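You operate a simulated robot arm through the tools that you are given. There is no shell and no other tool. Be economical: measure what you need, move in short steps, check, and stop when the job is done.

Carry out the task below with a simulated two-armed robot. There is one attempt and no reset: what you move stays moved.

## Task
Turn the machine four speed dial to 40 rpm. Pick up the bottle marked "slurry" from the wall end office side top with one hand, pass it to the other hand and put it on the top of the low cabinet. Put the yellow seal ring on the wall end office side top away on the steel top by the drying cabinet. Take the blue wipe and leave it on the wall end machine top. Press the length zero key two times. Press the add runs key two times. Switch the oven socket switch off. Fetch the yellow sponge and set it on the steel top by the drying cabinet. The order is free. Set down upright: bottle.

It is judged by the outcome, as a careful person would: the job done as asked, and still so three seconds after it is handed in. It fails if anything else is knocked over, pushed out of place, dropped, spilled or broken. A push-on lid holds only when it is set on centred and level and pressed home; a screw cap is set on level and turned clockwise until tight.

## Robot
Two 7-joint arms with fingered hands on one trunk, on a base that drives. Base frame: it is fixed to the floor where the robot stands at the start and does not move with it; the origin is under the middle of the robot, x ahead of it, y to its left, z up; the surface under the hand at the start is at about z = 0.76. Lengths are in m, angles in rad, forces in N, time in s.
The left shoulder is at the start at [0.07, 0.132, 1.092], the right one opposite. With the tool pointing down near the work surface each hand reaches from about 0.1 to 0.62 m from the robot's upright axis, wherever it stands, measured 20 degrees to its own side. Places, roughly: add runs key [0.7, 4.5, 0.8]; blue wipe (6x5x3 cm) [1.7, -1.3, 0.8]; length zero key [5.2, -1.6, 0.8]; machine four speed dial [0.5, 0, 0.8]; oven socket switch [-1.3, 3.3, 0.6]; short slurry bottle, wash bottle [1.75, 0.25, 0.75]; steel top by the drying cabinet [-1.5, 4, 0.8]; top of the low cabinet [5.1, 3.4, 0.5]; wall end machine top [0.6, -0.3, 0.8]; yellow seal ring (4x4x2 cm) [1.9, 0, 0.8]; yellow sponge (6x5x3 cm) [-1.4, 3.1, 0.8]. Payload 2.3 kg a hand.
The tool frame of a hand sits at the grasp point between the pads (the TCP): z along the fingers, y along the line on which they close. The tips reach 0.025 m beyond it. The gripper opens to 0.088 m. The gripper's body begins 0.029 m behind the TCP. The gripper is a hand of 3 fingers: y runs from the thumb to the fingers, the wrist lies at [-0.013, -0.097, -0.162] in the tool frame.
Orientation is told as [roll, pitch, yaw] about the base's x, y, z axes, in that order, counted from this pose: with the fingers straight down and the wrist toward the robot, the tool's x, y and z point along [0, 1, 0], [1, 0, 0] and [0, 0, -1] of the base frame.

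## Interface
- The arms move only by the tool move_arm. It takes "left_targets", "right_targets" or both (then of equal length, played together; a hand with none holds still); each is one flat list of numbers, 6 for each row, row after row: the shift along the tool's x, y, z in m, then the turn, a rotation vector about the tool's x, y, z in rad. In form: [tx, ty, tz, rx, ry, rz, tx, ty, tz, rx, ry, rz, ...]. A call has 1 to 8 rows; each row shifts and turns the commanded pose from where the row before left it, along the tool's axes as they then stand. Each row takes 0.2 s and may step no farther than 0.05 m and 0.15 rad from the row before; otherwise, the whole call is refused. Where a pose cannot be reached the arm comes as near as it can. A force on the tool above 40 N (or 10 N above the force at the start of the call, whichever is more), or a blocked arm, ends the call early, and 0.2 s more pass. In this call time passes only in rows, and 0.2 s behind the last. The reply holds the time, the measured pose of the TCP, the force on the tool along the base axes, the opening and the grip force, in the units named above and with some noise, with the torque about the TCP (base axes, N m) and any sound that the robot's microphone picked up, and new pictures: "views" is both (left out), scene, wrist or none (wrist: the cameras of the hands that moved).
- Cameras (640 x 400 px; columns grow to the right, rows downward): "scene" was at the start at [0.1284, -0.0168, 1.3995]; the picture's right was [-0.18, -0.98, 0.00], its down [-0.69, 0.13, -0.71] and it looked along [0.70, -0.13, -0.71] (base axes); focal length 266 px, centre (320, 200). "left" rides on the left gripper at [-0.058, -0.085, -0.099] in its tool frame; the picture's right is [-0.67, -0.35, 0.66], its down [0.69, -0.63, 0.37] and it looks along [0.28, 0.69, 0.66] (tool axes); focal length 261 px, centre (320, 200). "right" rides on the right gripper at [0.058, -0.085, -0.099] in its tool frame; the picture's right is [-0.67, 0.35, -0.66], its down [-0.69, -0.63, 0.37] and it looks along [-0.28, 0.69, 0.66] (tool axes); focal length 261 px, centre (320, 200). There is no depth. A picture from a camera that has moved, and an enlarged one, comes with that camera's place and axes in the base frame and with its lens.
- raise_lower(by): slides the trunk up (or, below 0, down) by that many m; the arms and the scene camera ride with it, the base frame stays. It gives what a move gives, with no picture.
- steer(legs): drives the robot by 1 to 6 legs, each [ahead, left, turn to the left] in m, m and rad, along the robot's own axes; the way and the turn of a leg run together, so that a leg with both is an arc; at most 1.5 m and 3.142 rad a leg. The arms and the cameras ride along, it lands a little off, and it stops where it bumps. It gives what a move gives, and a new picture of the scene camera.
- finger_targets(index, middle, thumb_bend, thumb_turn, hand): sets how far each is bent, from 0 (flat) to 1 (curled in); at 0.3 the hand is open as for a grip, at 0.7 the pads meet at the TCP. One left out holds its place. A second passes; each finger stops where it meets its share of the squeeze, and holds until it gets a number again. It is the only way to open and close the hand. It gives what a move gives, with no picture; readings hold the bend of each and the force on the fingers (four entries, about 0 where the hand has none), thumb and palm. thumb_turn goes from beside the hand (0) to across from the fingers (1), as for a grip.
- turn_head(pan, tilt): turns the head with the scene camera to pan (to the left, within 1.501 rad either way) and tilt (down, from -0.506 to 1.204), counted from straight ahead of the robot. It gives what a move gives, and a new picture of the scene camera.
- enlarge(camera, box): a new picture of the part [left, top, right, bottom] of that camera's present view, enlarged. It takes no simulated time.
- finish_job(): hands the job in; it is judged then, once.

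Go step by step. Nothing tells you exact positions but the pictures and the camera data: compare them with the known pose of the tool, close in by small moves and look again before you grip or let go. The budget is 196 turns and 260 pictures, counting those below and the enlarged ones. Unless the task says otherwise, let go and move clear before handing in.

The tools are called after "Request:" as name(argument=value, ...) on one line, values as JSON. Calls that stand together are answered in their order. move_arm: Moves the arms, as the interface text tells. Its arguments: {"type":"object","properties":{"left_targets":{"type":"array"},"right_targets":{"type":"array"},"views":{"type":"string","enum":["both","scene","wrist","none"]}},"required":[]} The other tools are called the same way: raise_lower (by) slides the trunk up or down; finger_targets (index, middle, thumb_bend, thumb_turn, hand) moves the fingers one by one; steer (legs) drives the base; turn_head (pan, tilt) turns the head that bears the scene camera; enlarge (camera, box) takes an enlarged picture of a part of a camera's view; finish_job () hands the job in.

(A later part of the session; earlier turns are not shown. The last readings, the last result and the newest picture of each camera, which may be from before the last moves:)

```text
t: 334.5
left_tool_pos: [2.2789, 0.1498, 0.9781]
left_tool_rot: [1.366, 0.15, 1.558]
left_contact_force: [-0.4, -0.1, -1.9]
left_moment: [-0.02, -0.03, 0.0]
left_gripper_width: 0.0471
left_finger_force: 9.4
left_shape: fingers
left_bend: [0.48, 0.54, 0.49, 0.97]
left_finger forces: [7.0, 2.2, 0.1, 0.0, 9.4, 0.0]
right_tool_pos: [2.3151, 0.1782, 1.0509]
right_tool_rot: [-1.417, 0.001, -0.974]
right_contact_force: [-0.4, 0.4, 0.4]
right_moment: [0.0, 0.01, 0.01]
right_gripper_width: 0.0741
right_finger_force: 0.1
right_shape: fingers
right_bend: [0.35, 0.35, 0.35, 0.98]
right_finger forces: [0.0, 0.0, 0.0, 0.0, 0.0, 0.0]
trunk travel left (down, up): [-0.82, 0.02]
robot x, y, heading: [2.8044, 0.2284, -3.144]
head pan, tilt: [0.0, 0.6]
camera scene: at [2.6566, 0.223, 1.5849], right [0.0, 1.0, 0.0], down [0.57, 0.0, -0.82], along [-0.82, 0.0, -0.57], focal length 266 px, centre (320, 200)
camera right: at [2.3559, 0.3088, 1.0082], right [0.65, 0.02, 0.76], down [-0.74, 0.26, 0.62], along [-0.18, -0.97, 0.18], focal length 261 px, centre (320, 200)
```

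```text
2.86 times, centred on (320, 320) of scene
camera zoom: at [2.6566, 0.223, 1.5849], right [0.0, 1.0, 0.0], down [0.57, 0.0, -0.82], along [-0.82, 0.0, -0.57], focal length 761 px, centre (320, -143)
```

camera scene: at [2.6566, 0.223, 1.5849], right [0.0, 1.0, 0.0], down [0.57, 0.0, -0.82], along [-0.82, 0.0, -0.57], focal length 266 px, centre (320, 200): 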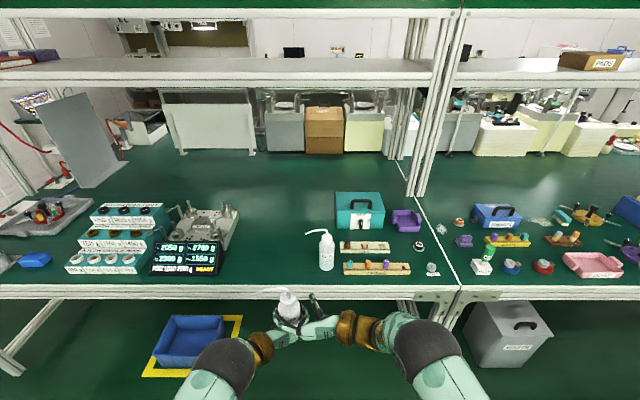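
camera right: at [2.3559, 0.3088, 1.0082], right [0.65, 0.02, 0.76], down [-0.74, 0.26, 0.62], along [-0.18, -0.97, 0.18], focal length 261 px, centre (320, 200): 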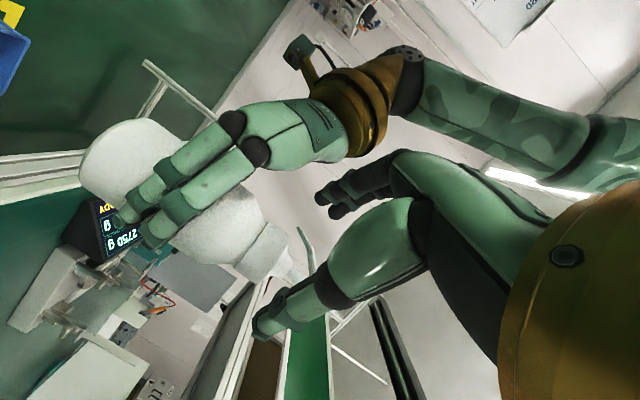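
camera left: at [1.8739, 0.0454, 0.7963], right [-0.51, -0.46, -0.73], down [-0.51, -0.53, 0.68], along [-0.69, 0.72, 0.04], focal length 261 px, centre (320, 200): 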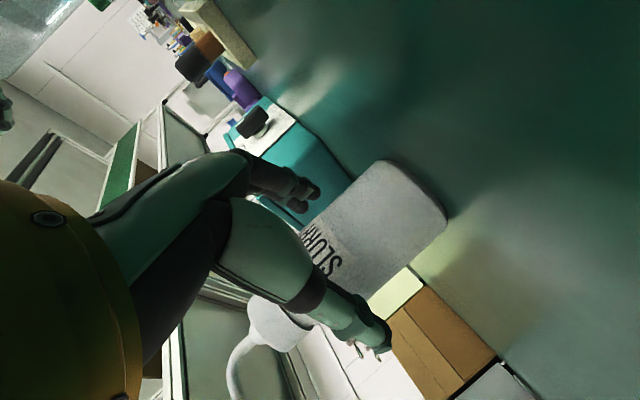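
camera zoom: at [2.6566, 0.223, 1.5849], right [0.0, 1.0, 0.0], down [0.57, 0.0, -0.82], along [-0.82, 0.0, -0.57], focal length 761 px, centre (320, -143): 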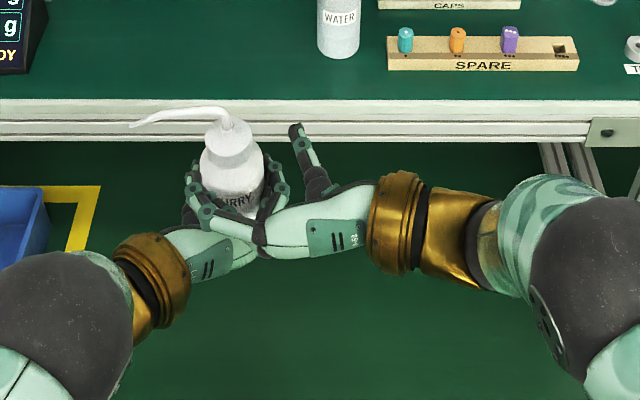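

Clear so far; cap is right on the approach line. I advance the last 4 cm.

Request:
move_arm(right_targets=[0.001, 0, 0.022, 0, 0, 0, 0.001, 0, 0.02, 0, 0, 0], views="wrist")

Request:
enlarge(camera="scene", box=[250, 270, 350, 360])

```text
t: 335.1
left_tool_pos: [2.2782, 0.1494, 0.9785]
left_tool_rot: [1.365, 0.149, 1.556]
left_contact_force: [-0.1, -0.4, -1.8]
left_moment: [0.04, -0.03, 0.0]
left_gripper_width: 0.0467
left_finger_force: 9.0
left_shape: fingers
left_bend: [0.48, 0.54, 0.49, 0.97]
left_finger forces: [7.1, 2.2, 0.0, 0.1, 9.3, 0.0]
right_tool_pos: [2.2789, 0.1535, 1.0427]
right_tool_rot: [-1.419, 0.002, -0.975]
right_contact_force: [-0.3, 0.2, 0.2]
right_moment: [-0.01, 0.01, -0.02]
right_gripper_width: 0.0737
right_finger_force: 0.0
right_shape: fingers
right_bend: [0.35, 0.35, 0.35, 0.98]
right_finger forces: [0.0, 0.0, 0.0, 0.1, 0.1, 0.0]
trunk travel left (down, up): [-0.82, 0.02]
robot x, y, heading: [2.8008, 0.2236, -3.139]
head pan, tilt: [0.0, 0.6]
camera right: at [2.3205, 0.284, 1.0001], right [0.65, 0.02, 0.76], down [-0.74, 0.26, 0.62], along [-0.19, -0.97, 0.18], focal length 261 px, centre (320, 200)
```

right: 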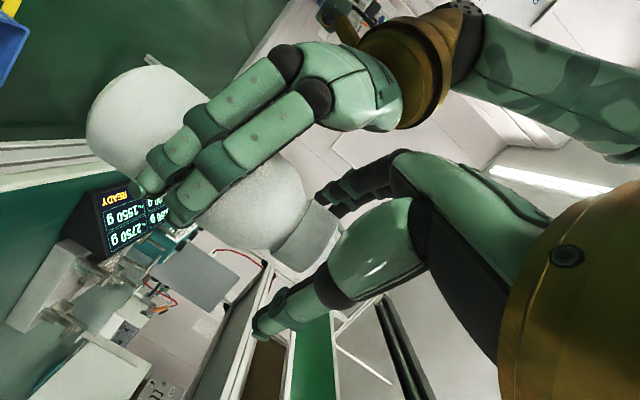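

```text
4.44 times, centred on (300, 315) of scene
camera zoom: at [2.6567, 0.223, 1.5849], right [0.0, 1.0, 0.0], down [0.57, 0.0, -0.82], along [-0.82, 0.0, -0.57], focal length 1184 px, centre (409, -311)
```

zoom: 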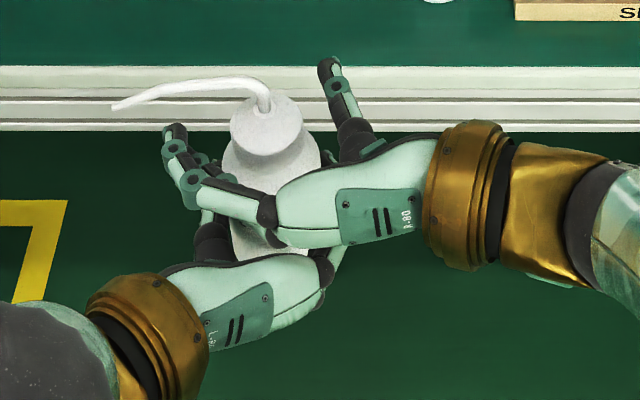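

The cap sits midway between thumb and fingers of the right hand. I close the right hand on it.

Request:
finger_targets(hand="right", index=0.66, middle=0.66, thumb_bend=0.66)

Request:
enlarge(camera="scene", box=[250, 270, 350, 360])

Request:
enlarge(camera="right", box=[60, 40, 460, 340])

```text
t: 336.1
left_tool_pos: [2.2801, 0.1512, 0.9782]
left_tool_rot: [1.365, 0.151, 1.556]
left_contact_force: [-0.4, 0.5, -2.8]
left_moment: [-0.01, 0.0, 0.0]
left_gripper_width: 0.0466
left_finger_force: 9.0
left_shape: fingers
left_bend: [0.48, 0.54, 0.49, 0.97]
left_finger forces: [7.1, 2.2, 0.0, 0.1, 9.1, 0.1]
right_tool_pos: [2.2814, 0.1533, 1.0427]
right_tool_rot: [-1.421, 0.003, -0.973]
right_contact_force: [-0.5, -0.4, 0.3]
right_moment: [0.04, -0.03, 0.02]
right_gripper_width: 0.0252
right_finger_force: 6.6
right_shape: fingers
right_bend: [0.57, 0.66, 0.59, 0.97]
right_finger forces: [7.0, 0.0, 0.0, 0.1, 6.8, 0.0]
trunk travel left (down, up): [-0.82, 0.02]
robot x, y, heading: [2.7994, 0.2277, -3.141]
head pan, tilt: [0.0, 0.6]
```

```text
4.44 times, centred on (300, 315) of scene
camera zoom: at [2.6578, 0.2235, 1.585], right [0.0, 1.0, 0.0], down [0.57, 0.0, -0.82], along [-0.82, 0.0, -0.57], focal length 1184 px, centre (409, -311)
```

zoom: 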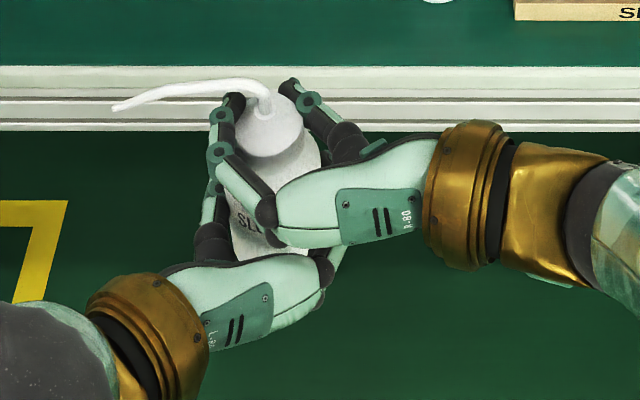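

```text
1.33 times, centred on (260, 190) of right
camera zoom: at [2.3212, 0.2844, 1.0007], right [0.65, 0.02, 0.76], down [-0.74, 0.26, 0.62], along [-0.18, -0.97, 0.18], focal length 348 px, centre (400, 213)
```

zoom: 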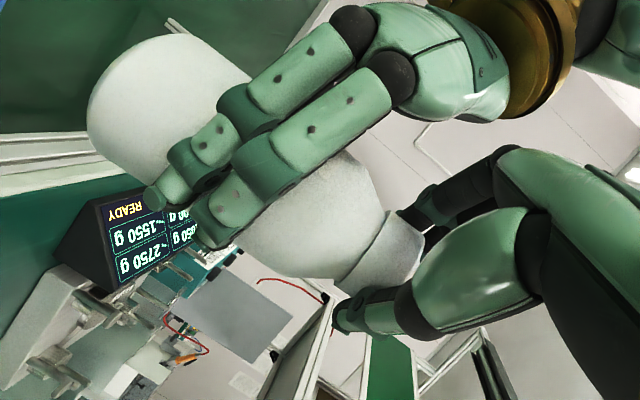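

Only the lower right finger bears on the cap; the hand is about a centimetre too high. I open slightly, lower 9 mm and close again.

Request:
finger_targets(hand="right", index=0.45, middle=0.45, thumb_bend=0.45)

Request:
move_arm(right_targets=[0.009, 0, 0, 0, 0, 0], views="none")

Request:
finger_targets(hand="right", index=0.66, middle=0.66, thumb_bend=0.66)

Request:
enlarge(camera="right", box=[60, 40, 460, 340])

```text
t: 337.1
left_tool_pos: [2.2804, 0.15, 0.9783]
left_tool_rot: [1.366, 0.149, 1.556]
left_contact_force: [-1.3, -0.5, -1.7]
left_moment: [0.03, -0.06, -0.02]
left_gripper_width: 0.0469
left_finger_force: 9.1
left_shape: fingers
left_bend: [0.48, 0.54, 0.49, 0.97]
left_finger forces: [7.1, 2.2, 0.0, 0.1, 9.4, 0.1]
right_tool_pos: [2.2805, 0.1527, 1.0433]
right_tool_rot: [-1.422, 0.003, -0.974]
right_contact_force: [-0.3, 0.5, 0.2]
right_moment: [-0.01, -0.04, -0.03]
right_gripper_width: 0.052
right_finger_force: 0.2
right_shape: fingers
right_bend: [0.45, 0.45, 0.45, 0.97]
right_finger forces: [0.0, 0.0, 0.0, 0.0, 0.0, 0.0]
trunk travel left (down, up): [-0.82, 0.02]
robot x, y, heading: [2.7966, 0.2262, -3.14]
head pan, tilt: [0.0, 0.6]
```

```text
t: 337.5
left_tool_pos: [2.28, 0.1501, 0.9798]
left_tool_rot: [1.366, 0.149, 1.556]
left_contact_force: [-0.4, 0.4, -1.4]
left_moment: [0.01, -0.01, 0.01]
left_gripper_width: 0.0467
left_finger_force: 9.5
left_shape: fingers
left_bend: [0.48, 0.54, 0.49, 0.97]
left_finger forces: [7.1, 2.3, 0.0, 0.0, 9.5, 0.0]
right_tool_pos: [2.2815, 0.155, 1.0341]
right_tool_rot: [-1.421, 0.003, -0.976]
right_contact_force: [0.3, 0.7, 0.0]
right_moment: [-0.01, -0.01, 0.01]
right_gripper_width: 0.0521
right_finger_force: 0.2
right_shape: fingers
right_bend: [0.45, 0.45, 0.45, 0.97]
right_finger forces: [0.1, 0.1, 0.0, 0.0, 0.1, 0.0]
trunk travel left (down, up): [-0.82, 0.02]
robot x, y, heading: [2.7991, 0.2232, -3.142]
head pan, tilt: [0.0, 0.6]
```

```text
t: 338.5
left_tool_pos: [2.2804, 0.1497, 0.9797]
left_tool_rot: [1.367, 0.151, 1.557]
left_contact_force: [-0.3, 1.6, -3.2]
left_moment: [-0.09, -0.05, -0.01]
left_gripper_width: 0.0467
left_finger_force: 9.1
left_shape: fingers
left_bend: [0.48, 0.54, 0.5, 0.97]
left_finger forces: [7.2, 2.5, 0.0, 0.1, 8.6, 0.1]
right_tool_pos: [2.2816, 0.1547, 1.0355]
right_tool_rot: [-1.421, 0.002, -0.974]
right_contact_force: [-0.3, -1.9, 0.5]
right_moment: [0.01, 0.01, 0.02]
right_gripper_width: 0.0267
right_finger_force: 8.3
right_shape: fingers
right_bend: [0.58, 0.62, 0.57, 0.97]
right_finger forces: [6.1, 3.0, 0.1, 0.1, 8.4, 0.0]
trunk travel left (down, up): [-0.82, 0.02]
robot x, y, heading: [2.7999, 0.2275, -3.139]
head pan, tilt: [0.0, 0.6]
```

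```text
1.33 times, centred on (260, 190) of right
camera zoom: at [2.3228, 0.2856, 0.9922], right [0.65, 0.02, 0.76], down [-0.74, 0.26, 0.62], along [-0.18, -0.97, 0.18], focal length 348 px, centre (400, 213)
```

zoom: 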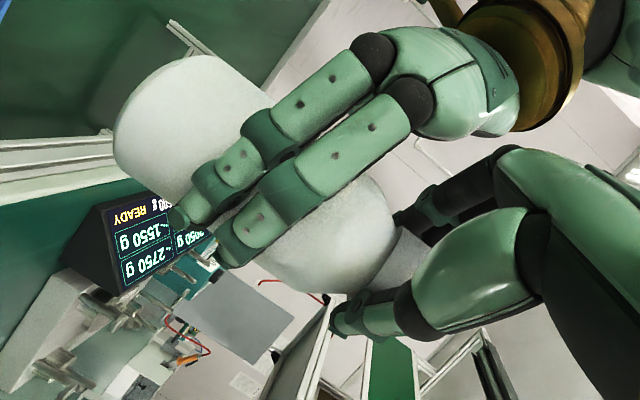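

Both right fingers and thumb hold the cap. I firm the grip, then open the left hand.

Request:
finger_targets(hand="right", index=0.75, middle=0.75, thumb_bend=0.75)

Request:
finger_targets(hand="left", index=0.3, middle=0.3, thumb_bend=0.3)

Request:
enlarge(camera="scene", box=[250, 270, 350, 360])

```text
t: 339.5
left_tool_pos: [2.2801, 0.1504, 0.9785]
left_tool_rot: [1.368, 0.151, 1.558]
left_contact_force: [-1.7, 1.9, -3.3]
left_moment: [-0.14, -0.06, 0.06]
left_gripper_width: 0.0457
left_finger_force: 8.9
left_shape: fingers
left_bend: [0.48, 0.54, 0.51, 0.98]
left_finger forces: [6.8, 3.4, 0.0, 0.0, 7.5, 0.1]
right_tool_pos: [2.2813, 0.1553, 1.0346]
right_tool_rot: [-1.42, 0.002, -0.974]
right_contact_force: [1.4, -2.3, 2.1]
right_moment: [-0.03, -0.01, -0.05]
right_gripper_width: 0.0252
right_finger_force: 17.2
right_shape: fingers
right_bend: [0.58, 0.64, 0.57, 0.96]
right_finger forces: [10.7, 8.7, 0.1, 0.0, 15.4, 0.0]
trunk travel left (down, up): [-0.82, 0.02]
robot x, y, heading: [2.7993, 0.2291, -3.142]
head pan, tilt: [0.0, 0.6]
```

```text
t: 340.5
left_tool_pos: [2.2793, 0.1512, 0.9788]
left_tool_rot: [1.366, 0.151, 1.556]
left_contact_force: [0.4, -1.1, 0.6]
left_moment: [0.02, 0.02, -0.04]
left_gripper_width: 0.0842
left_finger_force: 0.1
left_shape: fingers
left_bend: [0.3, 0.3, 0.3, 0.98]
left_finger forces: [0.1, 0.0, 0.0, 0.0, 0.1, 0.0]
right_tool_pos: [2.2823, 0.154, 1.0344]
right_tool_rot: [-1.421, 0.002, -0.972]
right_contact_force: [-0.1, 0.2, 0.1]
right_moment: [-0.01, -0.01, -0.01]
right_gripper_width: 0.0252
right_finger_force: 17.3
right_shape: fingers
right_bend: [0.59, 0.64, 0.57, 0.95]
right_finger forces: [9.4, 7.8, 0.0, 0.1, 16.7, 0.0]
trunk travel left (down, up): [-0.82, 0.02]
robot x, y, heading: [2.7985, 0.2276, -3.141]
head pan, tilt: [0.0, 0.6]
```

```text
4.44 times, centred on (300, 315) of scene
camera zoom: at [2.6578, 0.2235, 1.585], right [0.0, 1.0, 0.0], down [0.57, 0.0, -0.82], along [-0.82, 0.0, -0.57], focal length 1184 px, centre (409, -311)
```

zoom: 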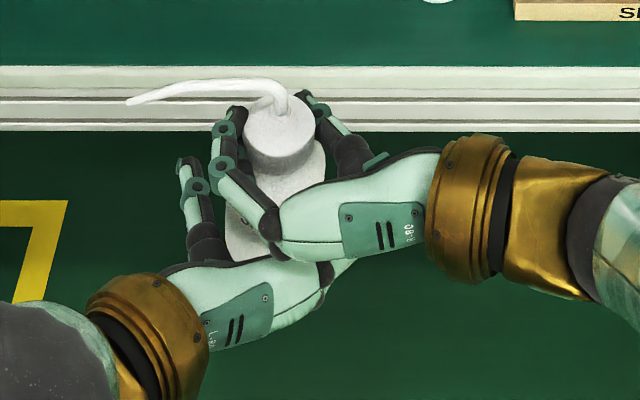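

The bottle seems to have tipped slightly in the right grip when released. I look with the wrist cameras before withdrawing the left hand.

Request:
enlarge(camera="right", box=[60, 40, 460, 340])

Request:
enlarge(camera="left", box=[100, 0, 640, 400])

```text
1.33 times, centred on (260, 190) of right
camera zoom: at [2.3228, 0.2857, 0.9922], right [0.65, 0.02, 0.76], down [-0.74, 0.26, 0.62], along [-0.18, -0.97, 0.18], focal length 348 px, centre (400, 213)
```

zoom: 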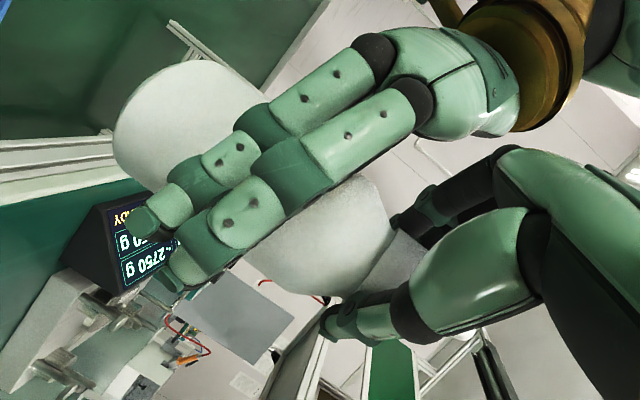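

```text
1.00 times, centred on (370, 200) of left (not enlarged: the box is as wide or as high as the picture)
camera zoom: at [2.3878, 0.0602, 0.954], right [-0.51, -0.46, -0.73], down [-0.5, -0.53, 0.68], along [-0.7, 0.72, 0.04], focal length 261 px, centre (270, 200)
```

zoom: 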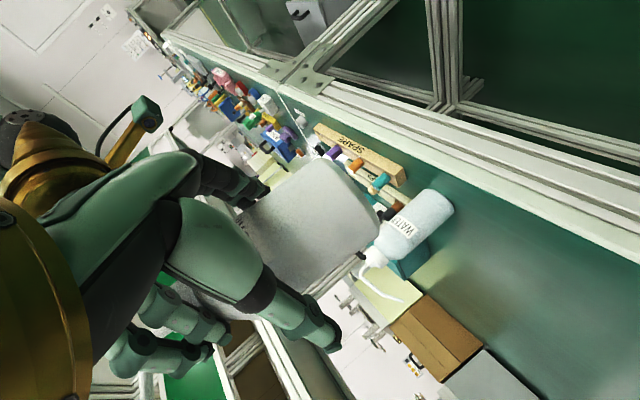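

Tilt is only a few degrees. I lower the open left hand a little and draw it straight back.

Request:
move_arm(left_targets=[-0.012, 0.002, 0.0, 0, 0, 0, -0.012, 0.002, 0.0, 0, 0, 0, 0, 0, -0.03, 0, 0, 0, 0, 0, -0.035, 0, 0, 0, 0, -0.02, -0.035, 0, 0, 0, 0, -0.04, -0.01, 0, 0, 0], views="both")

Request:
enlarge(camera="scene", box=[220, 250, 380, 370])

```text
t: 341.9
left_tool_pos: [2.3911, 0.0939, 0.9851]
left_tool_rot: [1.366, 0.147, 1.558]
left_contact_force: [0.7, -0.7, -0.3]
left_moment: [-0.03, 0.0, -0.03]
left_gripper_width: 0.0846
left_finger_force: 0.0
left_shape: fingers
left_bend: [0.3, 0.3, 0.3, 0.98]
left_finger forces: [0.1, 0.0, 0.0, 0.0, 0.0, 0.1]
right_tool_pos: [2.2818, 0.1535, 1.0356]
right_tool_rot: [-1.419, 0.003, -0.975]
right_contact_force: [0.5, -0.2, -0.6]
right_moment: [0.01, -0.01, 0.02]
right_gripper_width: 0.0253
right_finger_force: 16.8
right_shape: fingers
right_bend: [0.59, 0.64, 0.57, 0.95]
right_finger forces: [9.4, 7.9, 0.1, 0.1, 16.6, 0.0]
trunk travel left (down, up): [-0.82, 0.02]
robot x, y, heading: [2.8, 0.2262, -3.143]
head pan, tilt: [0.0, 0.6]
camera scene: at [2.6577, 0.2213, 1.585], right [0.0, 1.0, 0.0], down [0.57, 0.0, -0.82], along [-0.82, 0.0, -0.57], focal length 266 px, centre (320, 200)
camera left: at [2.5001, 0.0039, 0.9598], right [-0.51, -0.45, -0.73], down [-0.5, -0.53, 0.68], along [-0.69, 0.72, 0.04], focal length 261 px, centre (320, 200)
```

scene: 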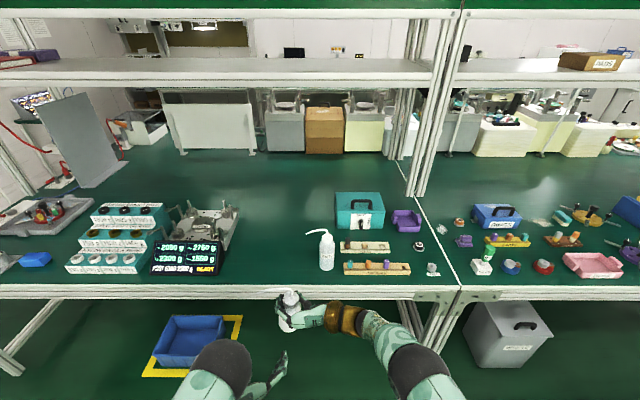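
left: 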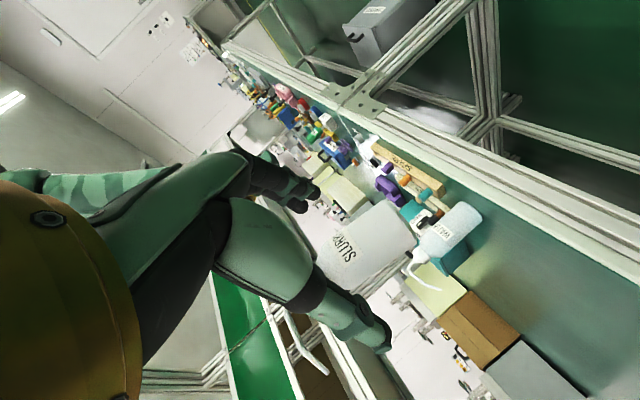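

```text
3.33 times, centred on (300, 310) of scene
camera zoom: at [2.6577, 0.2213, 1.585], right [0.0, 1.0, 0.0], down [0.57, 0.0, -0.82], along [-0.82, 0.0, -0.57], focal length 888 px, centre (387, -167)
```

zoom: 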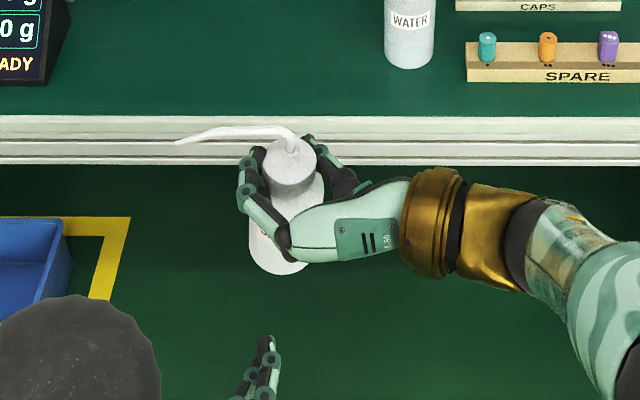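

The right hand alone now holds the bottle upright. I drive north along the aisle toward the low cabinet and look.

Request:
steer(legs=[[0, 0, -1.57], [1.5, 0, 0], [1.55, 0, 0]])

```text
refused: 1.55 is not a number from -1.5 to 1.5
```

Request:
steer(legs=[[0, 0, -1.57], [1.5, 0, 0], [1.5, 0, 0], [0, 0, -1.57]])

Request:
turn_head(pan=0.0, tilt=0.4)

```text
t: 364.1
left_tool_pos: [3.3701, 3.3181, 0.9847]
left_tool_rot: [1.368, 0.15, -1.692]
left_contact_force: [0.1, -0.2, 0.7]
left_moment: [0.0, 0.03, -0.02]
left_gripper_width: 0.0843
left_finger_force: 0.0
left_shape: fingers
left_bend: [0.3, 0.3, 0.3, 0.98]
left_finger forces: [0.1, 0.0, 0.0, 0.1, 0.1, 0.0]
right_tool_pos: [3.4739, 3.2474, 1.0346]
right_tool_rot: [-1.422, 0.002, 2.061]
right_contact_force: [0.8, -0.9, 0.7]
right_moment: [-0.02, 0.01, 0.02]
right_gripper_width: 0.0253
right_finger_force: 17.1
right_shape: fingers
right_bend: [0.59, 0.64, 0.57, 0.95]
right_finger forces: [9.1, 7.6, 0.0, 0.1, 16.8, 0.0]
trunk travel left (down, up): [-0.82, 0.02]
robot x, y, heading: [2.9511, 3.2342, -0.108]
head pan, tilt: [0.0, 0.6]
camera scene: at [3.0881, 3.2165, 1.585], right [-0.11, -0.99, 0.0], down [-0.56, 0.06, -0.82], along [0.82, -0.09, -0.57], focal length 266 px, centre (320, 200)
```

scene: 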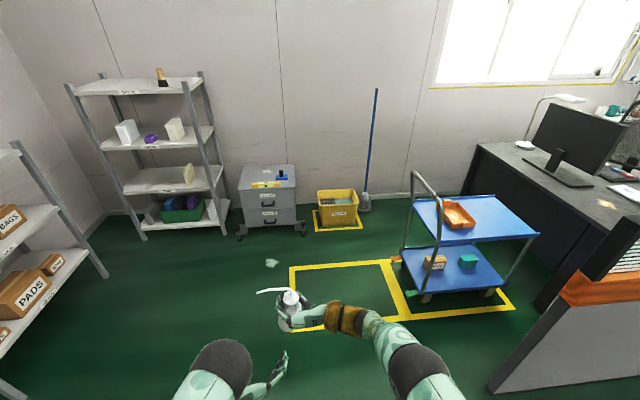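

```text
t: 364.9
left_tool_pos: [3.3696, 3.3176, 0.9852]
left_tool_rot: [1.366, 0.149, -1.693]
left_contact_force: [0.0, 1.1, 0.7]
left_moment: [-0.01, -0.04, 0.0]
left_gripper_width: 0.0846
left_finger_force: 0.1
left_shape: fingers
left_bend: [0.3, 0.3, 0.3, 0.98]
left_finger forces: [0.0, 0.0, 0.1, 0.0, 0.1, 0.0]
right_tool_pos: [3.4732, 3.2475, 1.0355]
right_tool_rot: [-1.422, 0.002, 2.06]
right_contact_force: [0.0, -0.5, 0.8]
right_moment: [0.0, 0.03, 0.02]
right_gripper_width: 0.0252
right_finger_force: 16.9
right_shape: fingers
right_bend: [0.59, 0.64, 0.57, 0.95]
right_finger forces: [9.0, 7.5, 0.1, 0.1, 16.9, 0.0]
trunk travel left (down, up): [-0.82, 0.02]
robot x, y, heading: [2.9525, 3.2317, -0.103]
head pan, tilt: [0.0, 0.4]
camera scene: at [3.0923, 3.2157, 1.6032], right [-0.11, -0.99, 0.0], down [-0.39, 0.04, -0.92], along [0.92, -0.1, -0.39], focal length 266 px, centre (320, 200)
```

scene: 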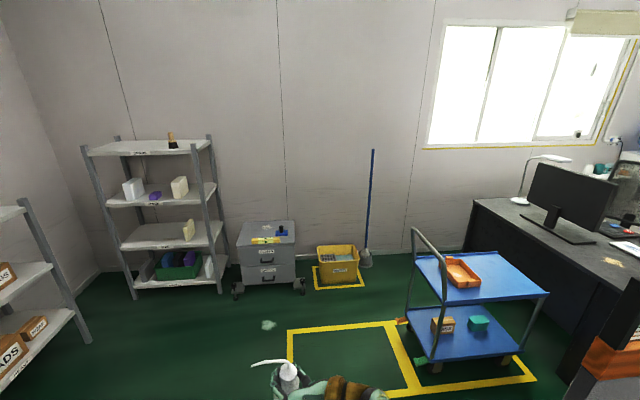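

The low cabinet is the grey drawer unit on castors ahead-left at about [5.05, 3.43]. I look at its top for free space.

Request:
enlarge(camera="scene", box=[220, 205, 320, 305])

Request:
steer(legs=[[0, 0, 0.103], [1.2, 0.1, 0]])

Request:
turn_head(pan=0.1, tilt=0.75)

```text
4.00 times, centred on (270, 255) of scene
camera zoom: at [3.0923, 3.2157, 1.6032], right [-0.11, -0.99, 0.0], down [-0.39, 0.04, -0.92], along [0.92, -0.1, -0.39], focal length 1066 px, centre (520, -20)
```

zoom: 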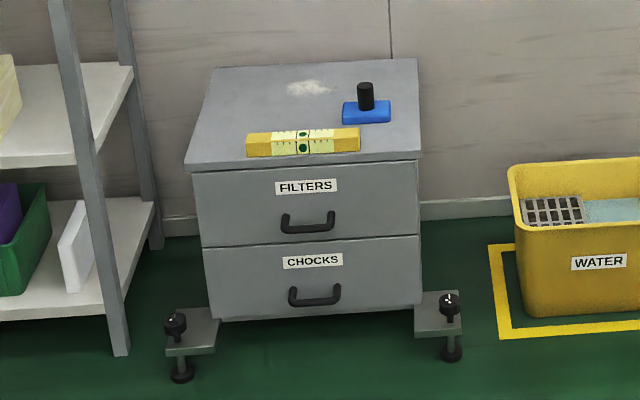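

```text
t: 371.5
left_tool_pos: [4.5636, 3.4557, 0.985]
left_tool_rot: [1.367, 0.15, -1.593]
left_contact_force: [0.5, -0.1, -0.7]
left_moment: [-0.02, -0.02, -0.02]
left_gripper_width: 0.0847
left_finger_force: 0.0
left_shape: fingers
left_bend: [0.3, 0.3, 0.3, 0.98]
left_finger forces: [0.0, 0.0, 0.0, 0.1, 0.1, 0.0]
right_tool_pos: [4.6741, 3.3941, 1.0363]
right_tool_rot: [-1.419, 0.0, 2.158]
right_contact_force: [-0.1, 0.5, 0.5]
right_moment: [0.0, 0.0, 0.01]
right_gripper_width: 0.0253
right_finger_force: 16.4
right_shape: fingers
right_bend: [0.71, 0.64, 0.57, 0.95]
right_finger forces: [9.0, 7.5, 0.0, 0.0, 16.7, 0.0]
trunk travel left (down, up): [-0.82, 0.02]
robot x, y, heading: [4.1578, 3.3309, -0.01]
head pan, tilt: [0.0, 0.4]
camera scene: at [4.2966, 3.3257, 1.6033], right [-0.01, -1.0, 0.0], down [-0.39, 0.0, -0.92], along [0.92, -0.01, -0.39], focal length 266 px, centre (320, 200)
```

scene: 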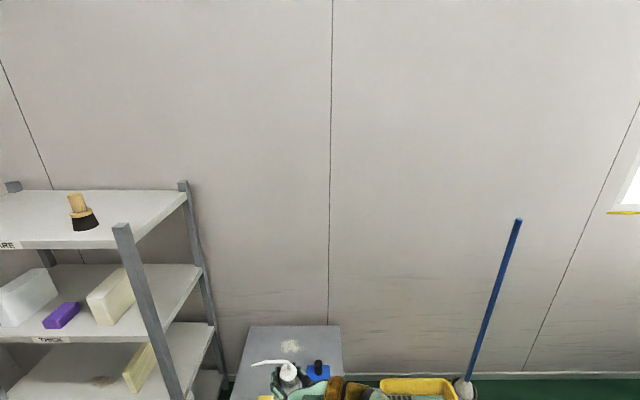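

```text
t: 372.4
left_tool_pos: [4.564, 3.4549, 0.9847]
left_tool_rot: [1.367, 0.15, -1.593]
left_contact_force: [0.1, -0.2, 0.6]
left_moment: [-0.01, 0.03, 0.01]
left_gripper_width: 0.0846
left_finger_force: 0.0
left_shape: fingers
left_bend: [0.3, 0.3, 0.3, 0.98]
left_finger forces: [0.1, 0.1, 0.1, 0.1, 0.0, 0.1]
right_tool_pos: [4.6733, 3.3946, 1.0357]
right_tool_rot: [-1.421, 0.002, 2.159]
right_contact_force: [0.4, 0.2, -0.1]
right_moment: [-0.03, 0.0, -0.01]
right_gripper_width: 0.0253
right_finger_force: 16.2
right_shape: fingers
right_bend: [0.71, 0.64, 0.57, 0.95]
right_finger forces: [9.1, 7.4, 0.0, 0.0, 16.8, 0.1]
trunk travel left (down, up): [-0.82, 0.02]
robot x, y, heading: [4.157, 3.3284, -0.011]
head pan, tilt: [0.099, 0.75]
camera scene: at [4.2875, 3.3341, 1.5722], right [0.09, -1.0, 0.0], down [-0.68, -0.06, -0.73], along [0.73, 0.07, -0.68], focal length 266 px, centre (320, 200)
```

scene: 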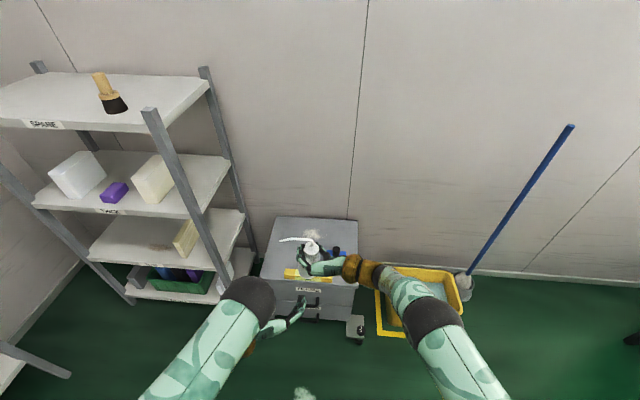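

One right finger's bend changed (0.59 to 0.71); I check how the bottle sits in the hand.

Request:
enlarge(camera="scene", box=[260, 210, 380, 300])

Request:
enlarge(camera="right", box=[0, 0, 640, 400])

Request:
enlarge(camera="left", box=[0, 0, 640, 400])

```text
4.44 times, centred on (320, 255) of scene
camera zoom: at [4.2875, 3.3341, 1.5722], right [0.09, -1.0, 0.0], down [-0.68, -0.06, -0.73], along [0.73, 0.07, -0.68], focal length 1184 px, centre (320, -44)
```

zoom: 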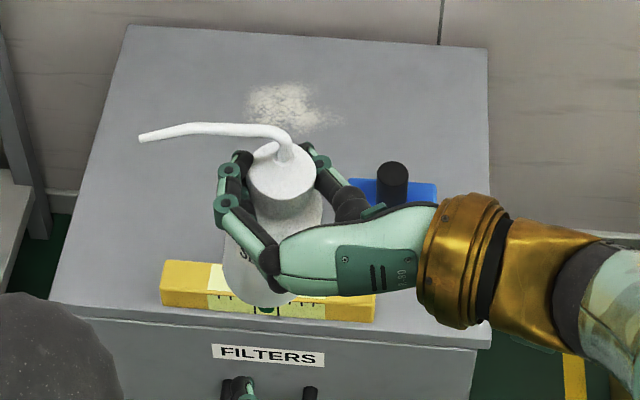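

```text
1.00 times, centred on (320, 200) of right (not enlarged: the box is as wide or as high as the picture)
camera zoom: at [4.6328, 3.2648, 0.9921], right [-0.65, -0.01, 0.76], down [0.73, -0.26, 0.62], along [0.19, 0.96, 0.18], focal length 261 px, centre (320, 200)
```

zoom: 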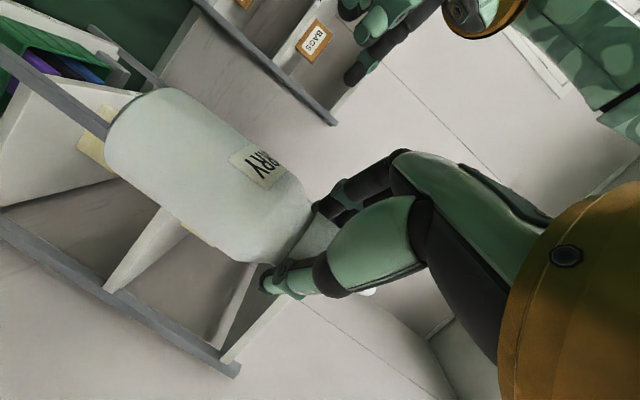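

```text
1.00 times, centred on (320, 200) of left (not enlarged: the box is as wide or as high as the picture)
camera zoom: at [4.457, 3.5477, 0.9598], right [0.52, 0.45, -0.73], down [0.51, 0.52, 0.68], along [0.69, -0.72, 0.04], focal length 261 px, centre (320, 200)
```

zoom: 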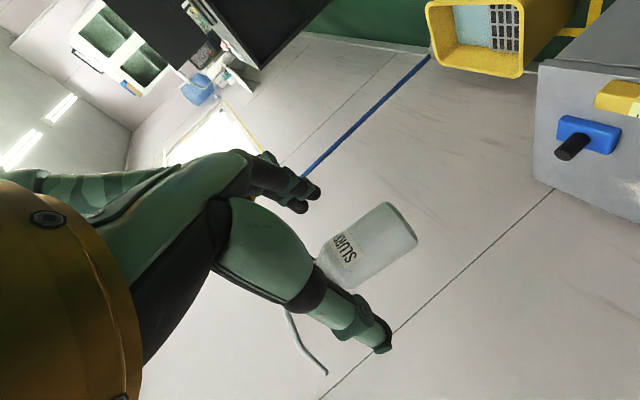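

The bottle hangs close to vertical. Free spot: the left-centre of the cabinet top, about [5.04, 3.53], clear of the level and the blue stamp. I lift the left hand out of the way and drive up, still high.

Request:
move_arm(left_targets=[0.05, 0, 0, 0, 0, 0, 0.05, 0, 0, 0, 0, 0, 0.05, 0, 0, 0, 0, 0], views="none")

Request:
steer(legs=[[0, 0.135, 0.01], [0.3, 0, 0]])

Request:
turn_head(pan=0.0, tilt=0.95)

```text
t: 373.2
left_tool_pos: [4.5935, 3.432, 1.1282]
left_tool_rot: [1.368, 0.15, -1.594]
left_contact_force: [0.2, 0.9, 0.7]
left_moment: [0.04, 0.02, -0.01]
left_gripper_width: 0.0842
left_finger_force: 0.0
left_shape: fingers
left_bend: [0.3, 0.3, 0.3, 0.98]
left_finger forces: [0.1, 0.0, 0.0, 0.0, 0.0, 0.1]
right_tool_pos: [4.6733, 3.394, 1.0346]
right_tool_rot: [-1.42, 0.003, 2.159]
right_contact_force: [-0.1, 0.5, 0.3]
right_moment: [-0.04, 0.01, 0.02]
right_gripper_width: 0.0252
right_finger_force: 16.9
right_shape: fingers
right_bend: [0.71, 0.64, 0.57, 0.95]
right_finger forces: [9.0, 7.6, 0.0, 0.1, 16.7, 0.0]
trunk travel left (down, up): [-0.82, 0.02]
robot x, y, heading: [4.1571, 3.328, -0.009]
head pan, tilt: [0.099, 0.75]
```

```text
t: 376.1
left_tool_pos: [4.8956, 3.5767, 1.1299]
left_tool_rot: [1.369, 0.15, -1.579]
left_contact_force: [-0.3, -1.2, -0.3]
left_moment: [0.0, -0.01, 0.02]
left_gripper_width: 0.0843
left_finger_force: 0.1
left_shape: fingers
left_bend: [0.3, 0.3, 0.3, 0.98]
left_finger forces: [0.1, 0.1, 0.0, 0.1, 0.0, 0.0]
right_tool_pos: [4.9759, 3.5417, 1.0365]
right_tool_rot: [-1.422, 0.002, 2.175]
right_contact_force: [-0.1, -0.1, -2.0]
right_moment: [-0.01, 0.07, -0.04]
right_gripper_width: 0.0252
right_finger_force: 16.0
right_shape: fingers
right_bend: [0.71, 0.64, 0.57, 0.95]
right_finger forces: [9.0, 7.6, 0.0, 0.0, 16.8, 0.0]
trunk travel left (down, up): [-0.82, 0.02]
robot x, y, heading: [4.4627, 3.4698, 0.011]
head pan, tilt: [0.099, 0.75]
camera scene: at [4.5896, 3.4744, 1.5724], right [0.11, -0.99, 0.0], down [-0.68, -0.07, -0.73], along [0.73, 0.08, -0.68], focal length 266 px, centre (320, 200)
```

scene: 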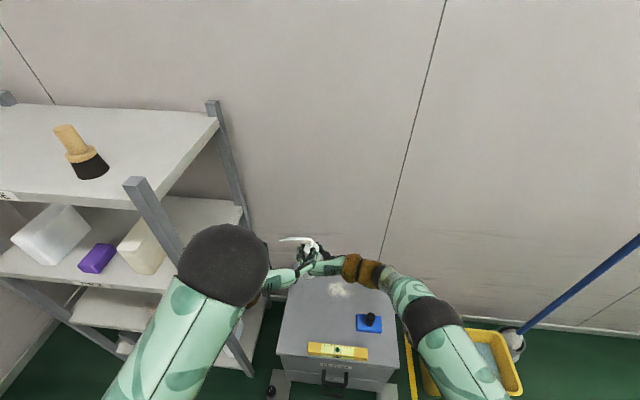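

```text
t: 376.9
left_tool_pos: [4.898, 3.5756, 1.1281]
left_tool_rot: [1.367, 0.15, -1.577]
left_contact_force: [-0.4, 0.2, 0.5]
left_moment: [-0.01, 0.0, -0.01]
left_gripper_width: 0.0844
left_finger_force: 0.2
left_shape: fingers
left_bend: [0.3, 0.3, 0.3, 0.98]
left_finger forces: [0.0, 0.0, 0.0, 0.0, 0.0, 0.0]
right_tool_pos: [4.9773, 3.5411, 1.035]
right_tool_rot: [-1.419, 0.002, 2.176]
right_contact_force: [0.1, 0.2, -2.1]
right_moment: [0.02, -0.02, 0.0]
right_gripper_width: 0.0249
right_finger_force: 16.2
right_shape: fingers
right_bend: [0.71, 0.64, 0.57, 0.95]
right_finger forces: [9.0, 7.5, 0.0, 0.0, 16.8, 0.0]
trunk travel left (down, up): [-0.82, 0.02]
robot x, y, heading: [4.4606, 3.4695, 0.009]
head pan, tilt: [0.0, 0.949]
camera scene: at [4.5831, 3.4661, 1.5566], right [0.01, -1.0, 0.0], down [-0.81, -0.01, -0.58], along [0.58, 0.01, -0.81], focal length 266 px, centre (320, 200)
```

scene: 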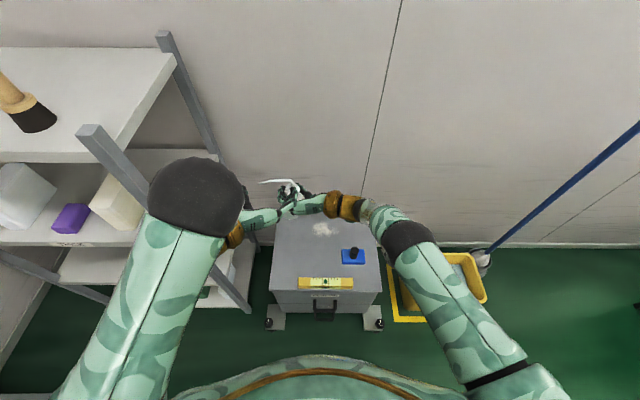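

Position above the free spot is right. I pull the left hand back, move the bottle 6 cm forward, and lower the trunk.

Request:
move_arm(left_targets=[0, -0.02, -0.03, 0, 0, 0, 0, -0.02, -0.03, 0, 0, 0, 0, 0, 0, 0, 0, 0], right_targets=[-0.002, -0.014, 0.013, 0, 0, 0, -0.002, -0.015, 0.013, 0, 0, 0, -0.002, -0.014, 0.014, 0, 0, 0], views="none")

Request:
raise_lower(by=-0.36)

Request:
turn_head(pan=0.0, tilt=0.75)

Request:
enlarge(camera="right", box=[0, 0, 640, 400])

```text
t: 377.7
left_tool_pos: [4.8486, 3.6152, 1.1444]
left_tool_rot: [1.366, 0.148, -1.579]
left_contact_force: [0.4, 0.5, -0.2]
left_moment: [0.02, -0.03, 0.02]
left_gripper_width: 0.0845
left_finger_force: 0.0
left_shape: fingers
left_bend: [0.3, 0.3, 0.3, 0.98]
left_finger forces: [0.0, 0.1, 0.0, 0.0, 0.0, 0.1]
left hand out of reach, approached as far as the arm can: row 2
right_tool_pos: [5.0059, 3.5292, 1.0445]
right_tool_rot: [-1.418, 0.001, 2.175]
right_contact_force: [0.4, 0.3, -1.8]
right_moment: [-0.04, 0.06, -0.03]
right_gripper_width: 0.0256
right_finger_force: 16.2
right_shape: fingers
right_bend: [0.71, 0.65, 0.57, 0.95]
right_finger forces: [9.0, 7.8, 0.0, 0.1, 16.9, 0.0]
right hand out of reach, approached as far as the arm can: row 2, 3
trunk travel left (down, up): [-0.82, 0.02]
robot x, y, heading: [4.4624, 3.4697, 0.008]
head pan, tilt: [0.0, 0.949]
```

```text
t: 381.2
left_tool_pos: [4.8482, 3.6158, 0.7848]
left_tool_rot: [1.368, 0.15, -1.58]
left_contact_force: [-0.3, -0.1, -0.1]
left_moment: [0.03, 0.01, -0.02]
left_gripper_width: 0.0846
left_finger_force: 0.2
left_shape: fingers
left_bend: [0.3, 0.3, 0.3, 0.98]
left_finger forces: [0.1, 0.0, 0.0, 0.1, 0.0, 0.0]
right_tool_pos: [5.0055, 3.5294, 0.6851]
right_tool_rot: [-1.419, 0.0, 2.175]
right_contact_force: [-0.3, 0.2, -2.7]
right_moment: [0.03, 0.0, -0.02]
right_gripper_width: 0.0252
right_finger_force: 16.6
right_shape: fingers
right_bend: [0.71, 0.65, 0.57, 0.95]
right_finger forces: [8.9, 7.6, 0.0, 0.0, 16.7, 0.0]
trunk travel left (down, up): [-0.46, 0.38]
robot x, y, heading: [4.4613, 3.4677, 0.007]
head pan, tilt: [0.0, 0.949]
```

```text
t: 381.9
left_tool_pos: [4.8473, 3.6144, 0.7836]
left_tool_rot: [1.367, 0.151, -1.581]
left_contact_force: [0.2, -0.5, 0.4]
left_moment: [-0.01, -0.03, 0.01]
left_gripper_width: 0.0844
left_finger_force: 0.0
left_shape: fingers
left_bend: [0.3, 0.3, 0.3, 0.98]
left_finger forces: [0.0, 0.0, 0.1, 0.1, 0.0, 0.0]
right_tool_pos: [5.0053, 3.5294, 0.6856]
right_tool_rot: [-1.42, 0.002, 2.175]
right_contact_force: [-0.8, -0.2, -2.4]
right_moment: [-0.01, 0.02, 0.0]
right_gripper_width: 0.0253
right_finger_force: 16.4
right_shape: fingers
right_bend: [0.71, 0.65, 0.57, 0.95]
right_finger forces: [8.9, 7.5, 0.0, 0.1, 16.8, 0.0]
trunk travel left (down, up): [-0.46, 0.38]
robot x, y, heading: [4.4625, 3.4647, 0.01]
head pan, tilt: [0.0, 0.75]
camera scene: at [4.5929, 3.4661, 1.2121], right [0.01, -1.0, 0.0], down [-0.68, -0.01, -0.73], along [0.73, 0.01, -0.68], focal length 266 px, centre (320, 200)
```

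scene: 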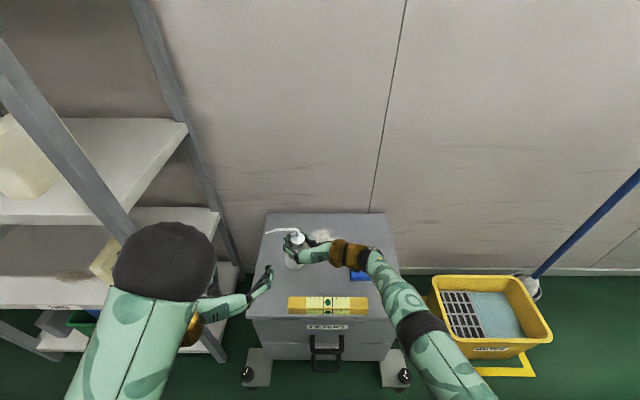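

```text
1.00 times, centred on (320, 200) of right (not enlarged: the box is as wide or as high as the picture)
camera zoom: at [4.966, 3.3989, 0.6425], right [-0.65, -0.02, 0.76], down [0.74, -0.25, 0.62], along [0.18, 0.97, 0.18], focal length 261 px, centre (320, 200)
```

zoom: 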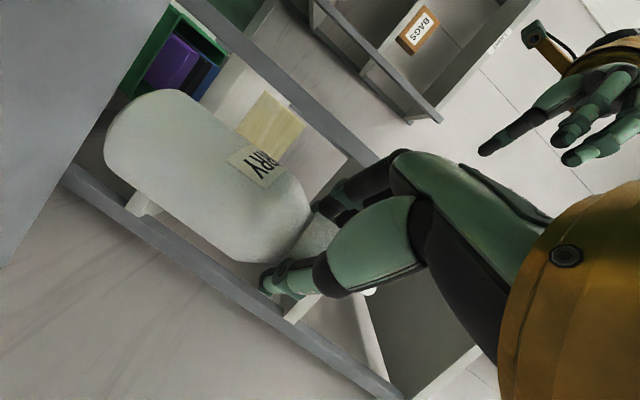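

Bottle is over [5.01, 3.53], clear of level and stamp. I lower 6 cm more and inspect the gap.

Request:
raise_lower(by=-0.055)

Request:
enlarge(camera="right", box=[0, 0, 640, 400])

Request:
enlarge(camera="scene", box=[240, 200, 400, 320])

Request:
enlarge(camera="left", box=[160, 80, 640, 380])

```text
t: 382.9
left_tool_pos: [4.8482, 3.6159, 0.7297]
left_tool_rot: [1.366, 0.151, -1.58]
left_contact_force: [-0.6, -0.9, -0.4]
left_moment: [0.03, 0.01, 0.03]
left_gripper_width: 0.0847
left_finger_force: 0.2
left_shape: fingers
left_bend: [0.3, 0.3, 0.3, 0.98]
left_finger forces: [0.0, 0.0, 0.0, 0.0, 0.0, 0.0]
right_tool_pos: [5.0057, 3.5287, 0.63]
right_tool_rot: [-1.42, 0.002, 2.174]
right_contact_force: [-0.4, 0.1, -1.2]
right_moment: [-0.03, 0.03, 0.01]
right_gripper_width: 0.0254
right_finger_force: 16.5
right_shape: fingers
right_bend: [0.71, 0.65, 0.57, 0.95]
right_finger forces: [8.9, 7.6, 0.1, 0.0, 16.7, 0.1]
trunk travel left (down, up): [-0.405, 0.435]
robot x, y, heading: [4.4597, 3.4676, 0.013]
head pan, tilt: [0.0, 0.75]
```

```text
1.00 times, centred on (320, 200) of right (not enlarged: the box is as wide or as high as the picture)
camera zoom: at [4.9659, 3.3989, 0.5876], right [-0.65, -0.02, 0.76], down [0.74, -0.25, 0.62], along [0.18, 0.97, 0.18], focal length 261 px, centre (320, 200)
```

zoom: 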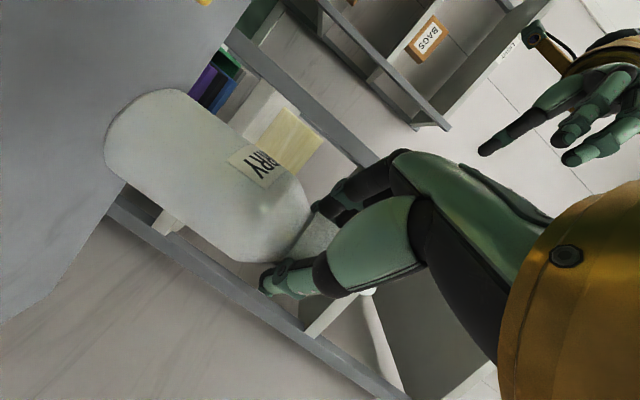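

```text
3.33 times, centred on (320, 260) of scene
camera zoom: at [4.5926, 3.4661, 1.1571], right [0.01, -1.0, 0.0], down [-0.68, -0.01, -0.73], along [0.73, 0.01, -0.68], focal length 888 px, centre (320, 0)
```

zoom: 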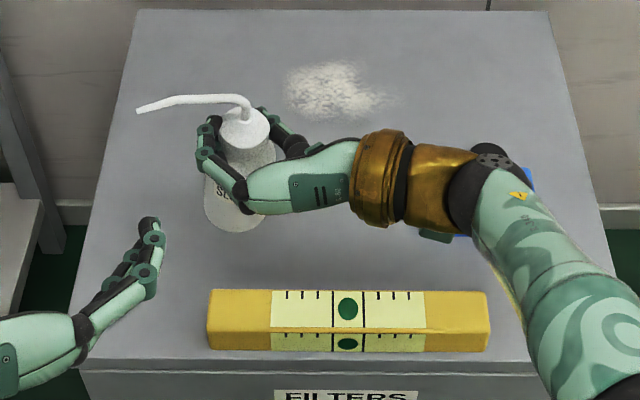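

```text
1.33 times, centred on (400, 230) of left
camera zoom: at [4.7399, 3.707, 0.7043], right [0.51, 0.46, -0.73], down [0.5, 0.53, 0.68], along [0.7, -0.71, 0.04], focal length 348 px, centre (213, 160)
```

zoom: 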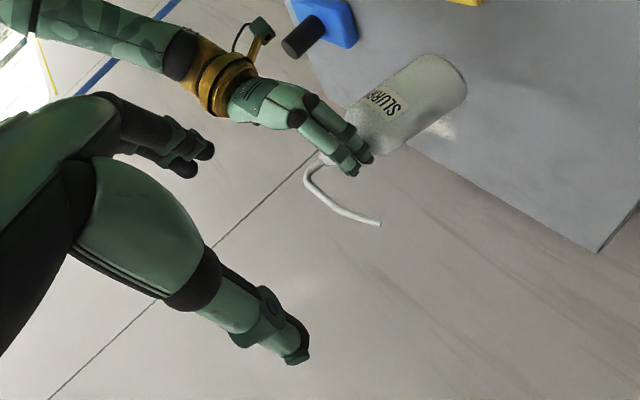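

The bottle leans about 8 degrees (base to the left). I counter-rotate the hand by that amount before setting down.

Request:
move_arm(right_targets=[0, 0, 0, 0.0174, 0.08, -0.114], views="wrist")

Request:
enlarge(camera="scene", box=[260, 210, 360, 290])

Request:
enlarge(camera="left", box=[380, 110, 580, 240])

```text
t: 383.3
left_tool_pos: [4.8466, 3.616, 0.7281]
left_tool_rot: [1.367, 0.149, -1.577]
left_contact_force: [-0.4, 0.2, 0.6]
left_moment: [0.02, 0.01, -0.03]
left_gripper_width: 0.0844
left_finger_force: 0.1
left_shape: fingers
left_bend: [0.3, 0.3, 0.3, 0.98]
left_finger forces: [0.1, 0.0, 0.0, 0.0, 0.0, 0.0]
right_tool_pos: [5.0095, 3.531, 0.6276]
right_tool_rot: [-1.339, 0.117, 2.18]
right_contact_force: [-1.4, 0.5, -1.3]
right_moment: [0.01, 0.04, 0.02]
right_gripper_width: 0.0252
right_finger_force: 16.3
right_shape: fingers
right_bend: [0.71, 0.65, 0.57, 0.95]
right_finger forces: [9.0, 7.6, 0.0, 0.0, 16.6, 0.0]
right hand out of reach, approached as far as the arm can: row 1
trunk travel left (down, up): [-0.405, 0.435]
robot x, y, heading: [4.4606, 3.4653, 0.006]
head pan, tilt: [0.0, 0.75]
camera right: at [4.9713, 3.3954, 0.6037], right [-0.65, 0.08, 0.76], down [0.74, -0.16, 0.65], along [0.18, 0.98, 0.04], focal length 261 px, centre (320, 200)
```

right: 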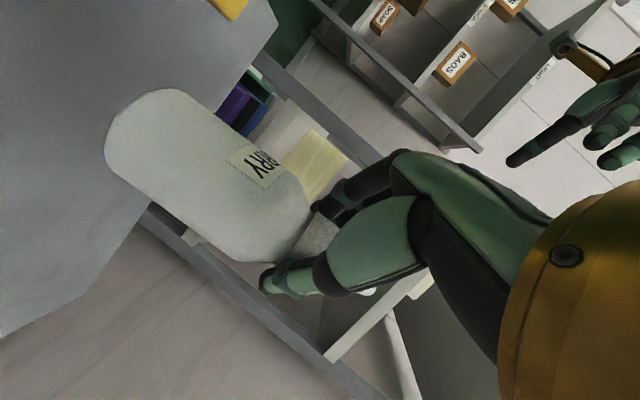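

```text
5.00 times, centred on (310, 250) of scene
camera zoom: at [4.5928, 3.4664, 1.1572], right [0.01, -1.0, 0.0], down [-0.68, -0.01, -0.73], along [0.73, 0.01, -0.68], focal length 1332 px, centre (370, -50)
```

zoom: 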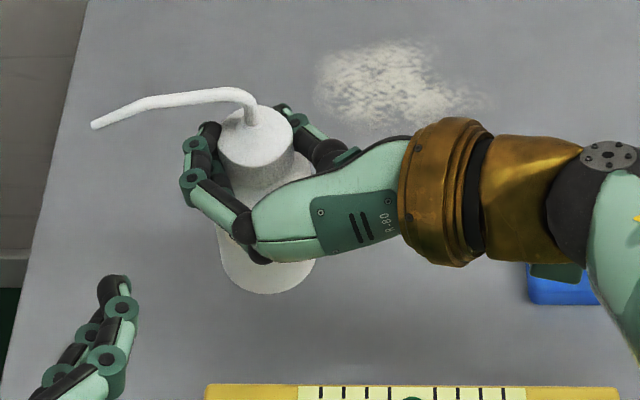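

```text
3.08 times, centred on (480, 175) of left
camera zoom: at [4.74, 3.7071, 0.7042], right [0.51, 0.46, -0.73], down [0.5, 0.53, 0.68], along [0.7, -0.71, 0.04], focal length 802 px, centre (-172, 277)
```

zoom: 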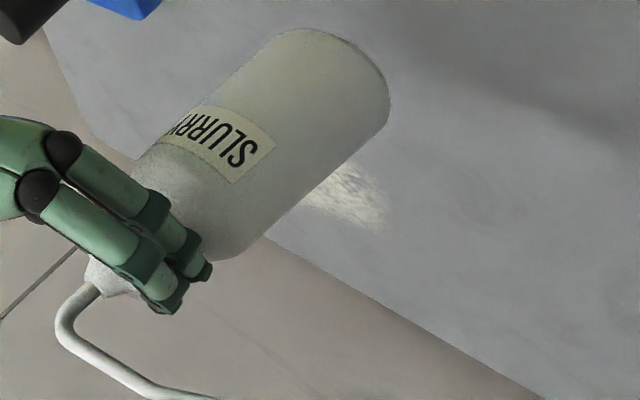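

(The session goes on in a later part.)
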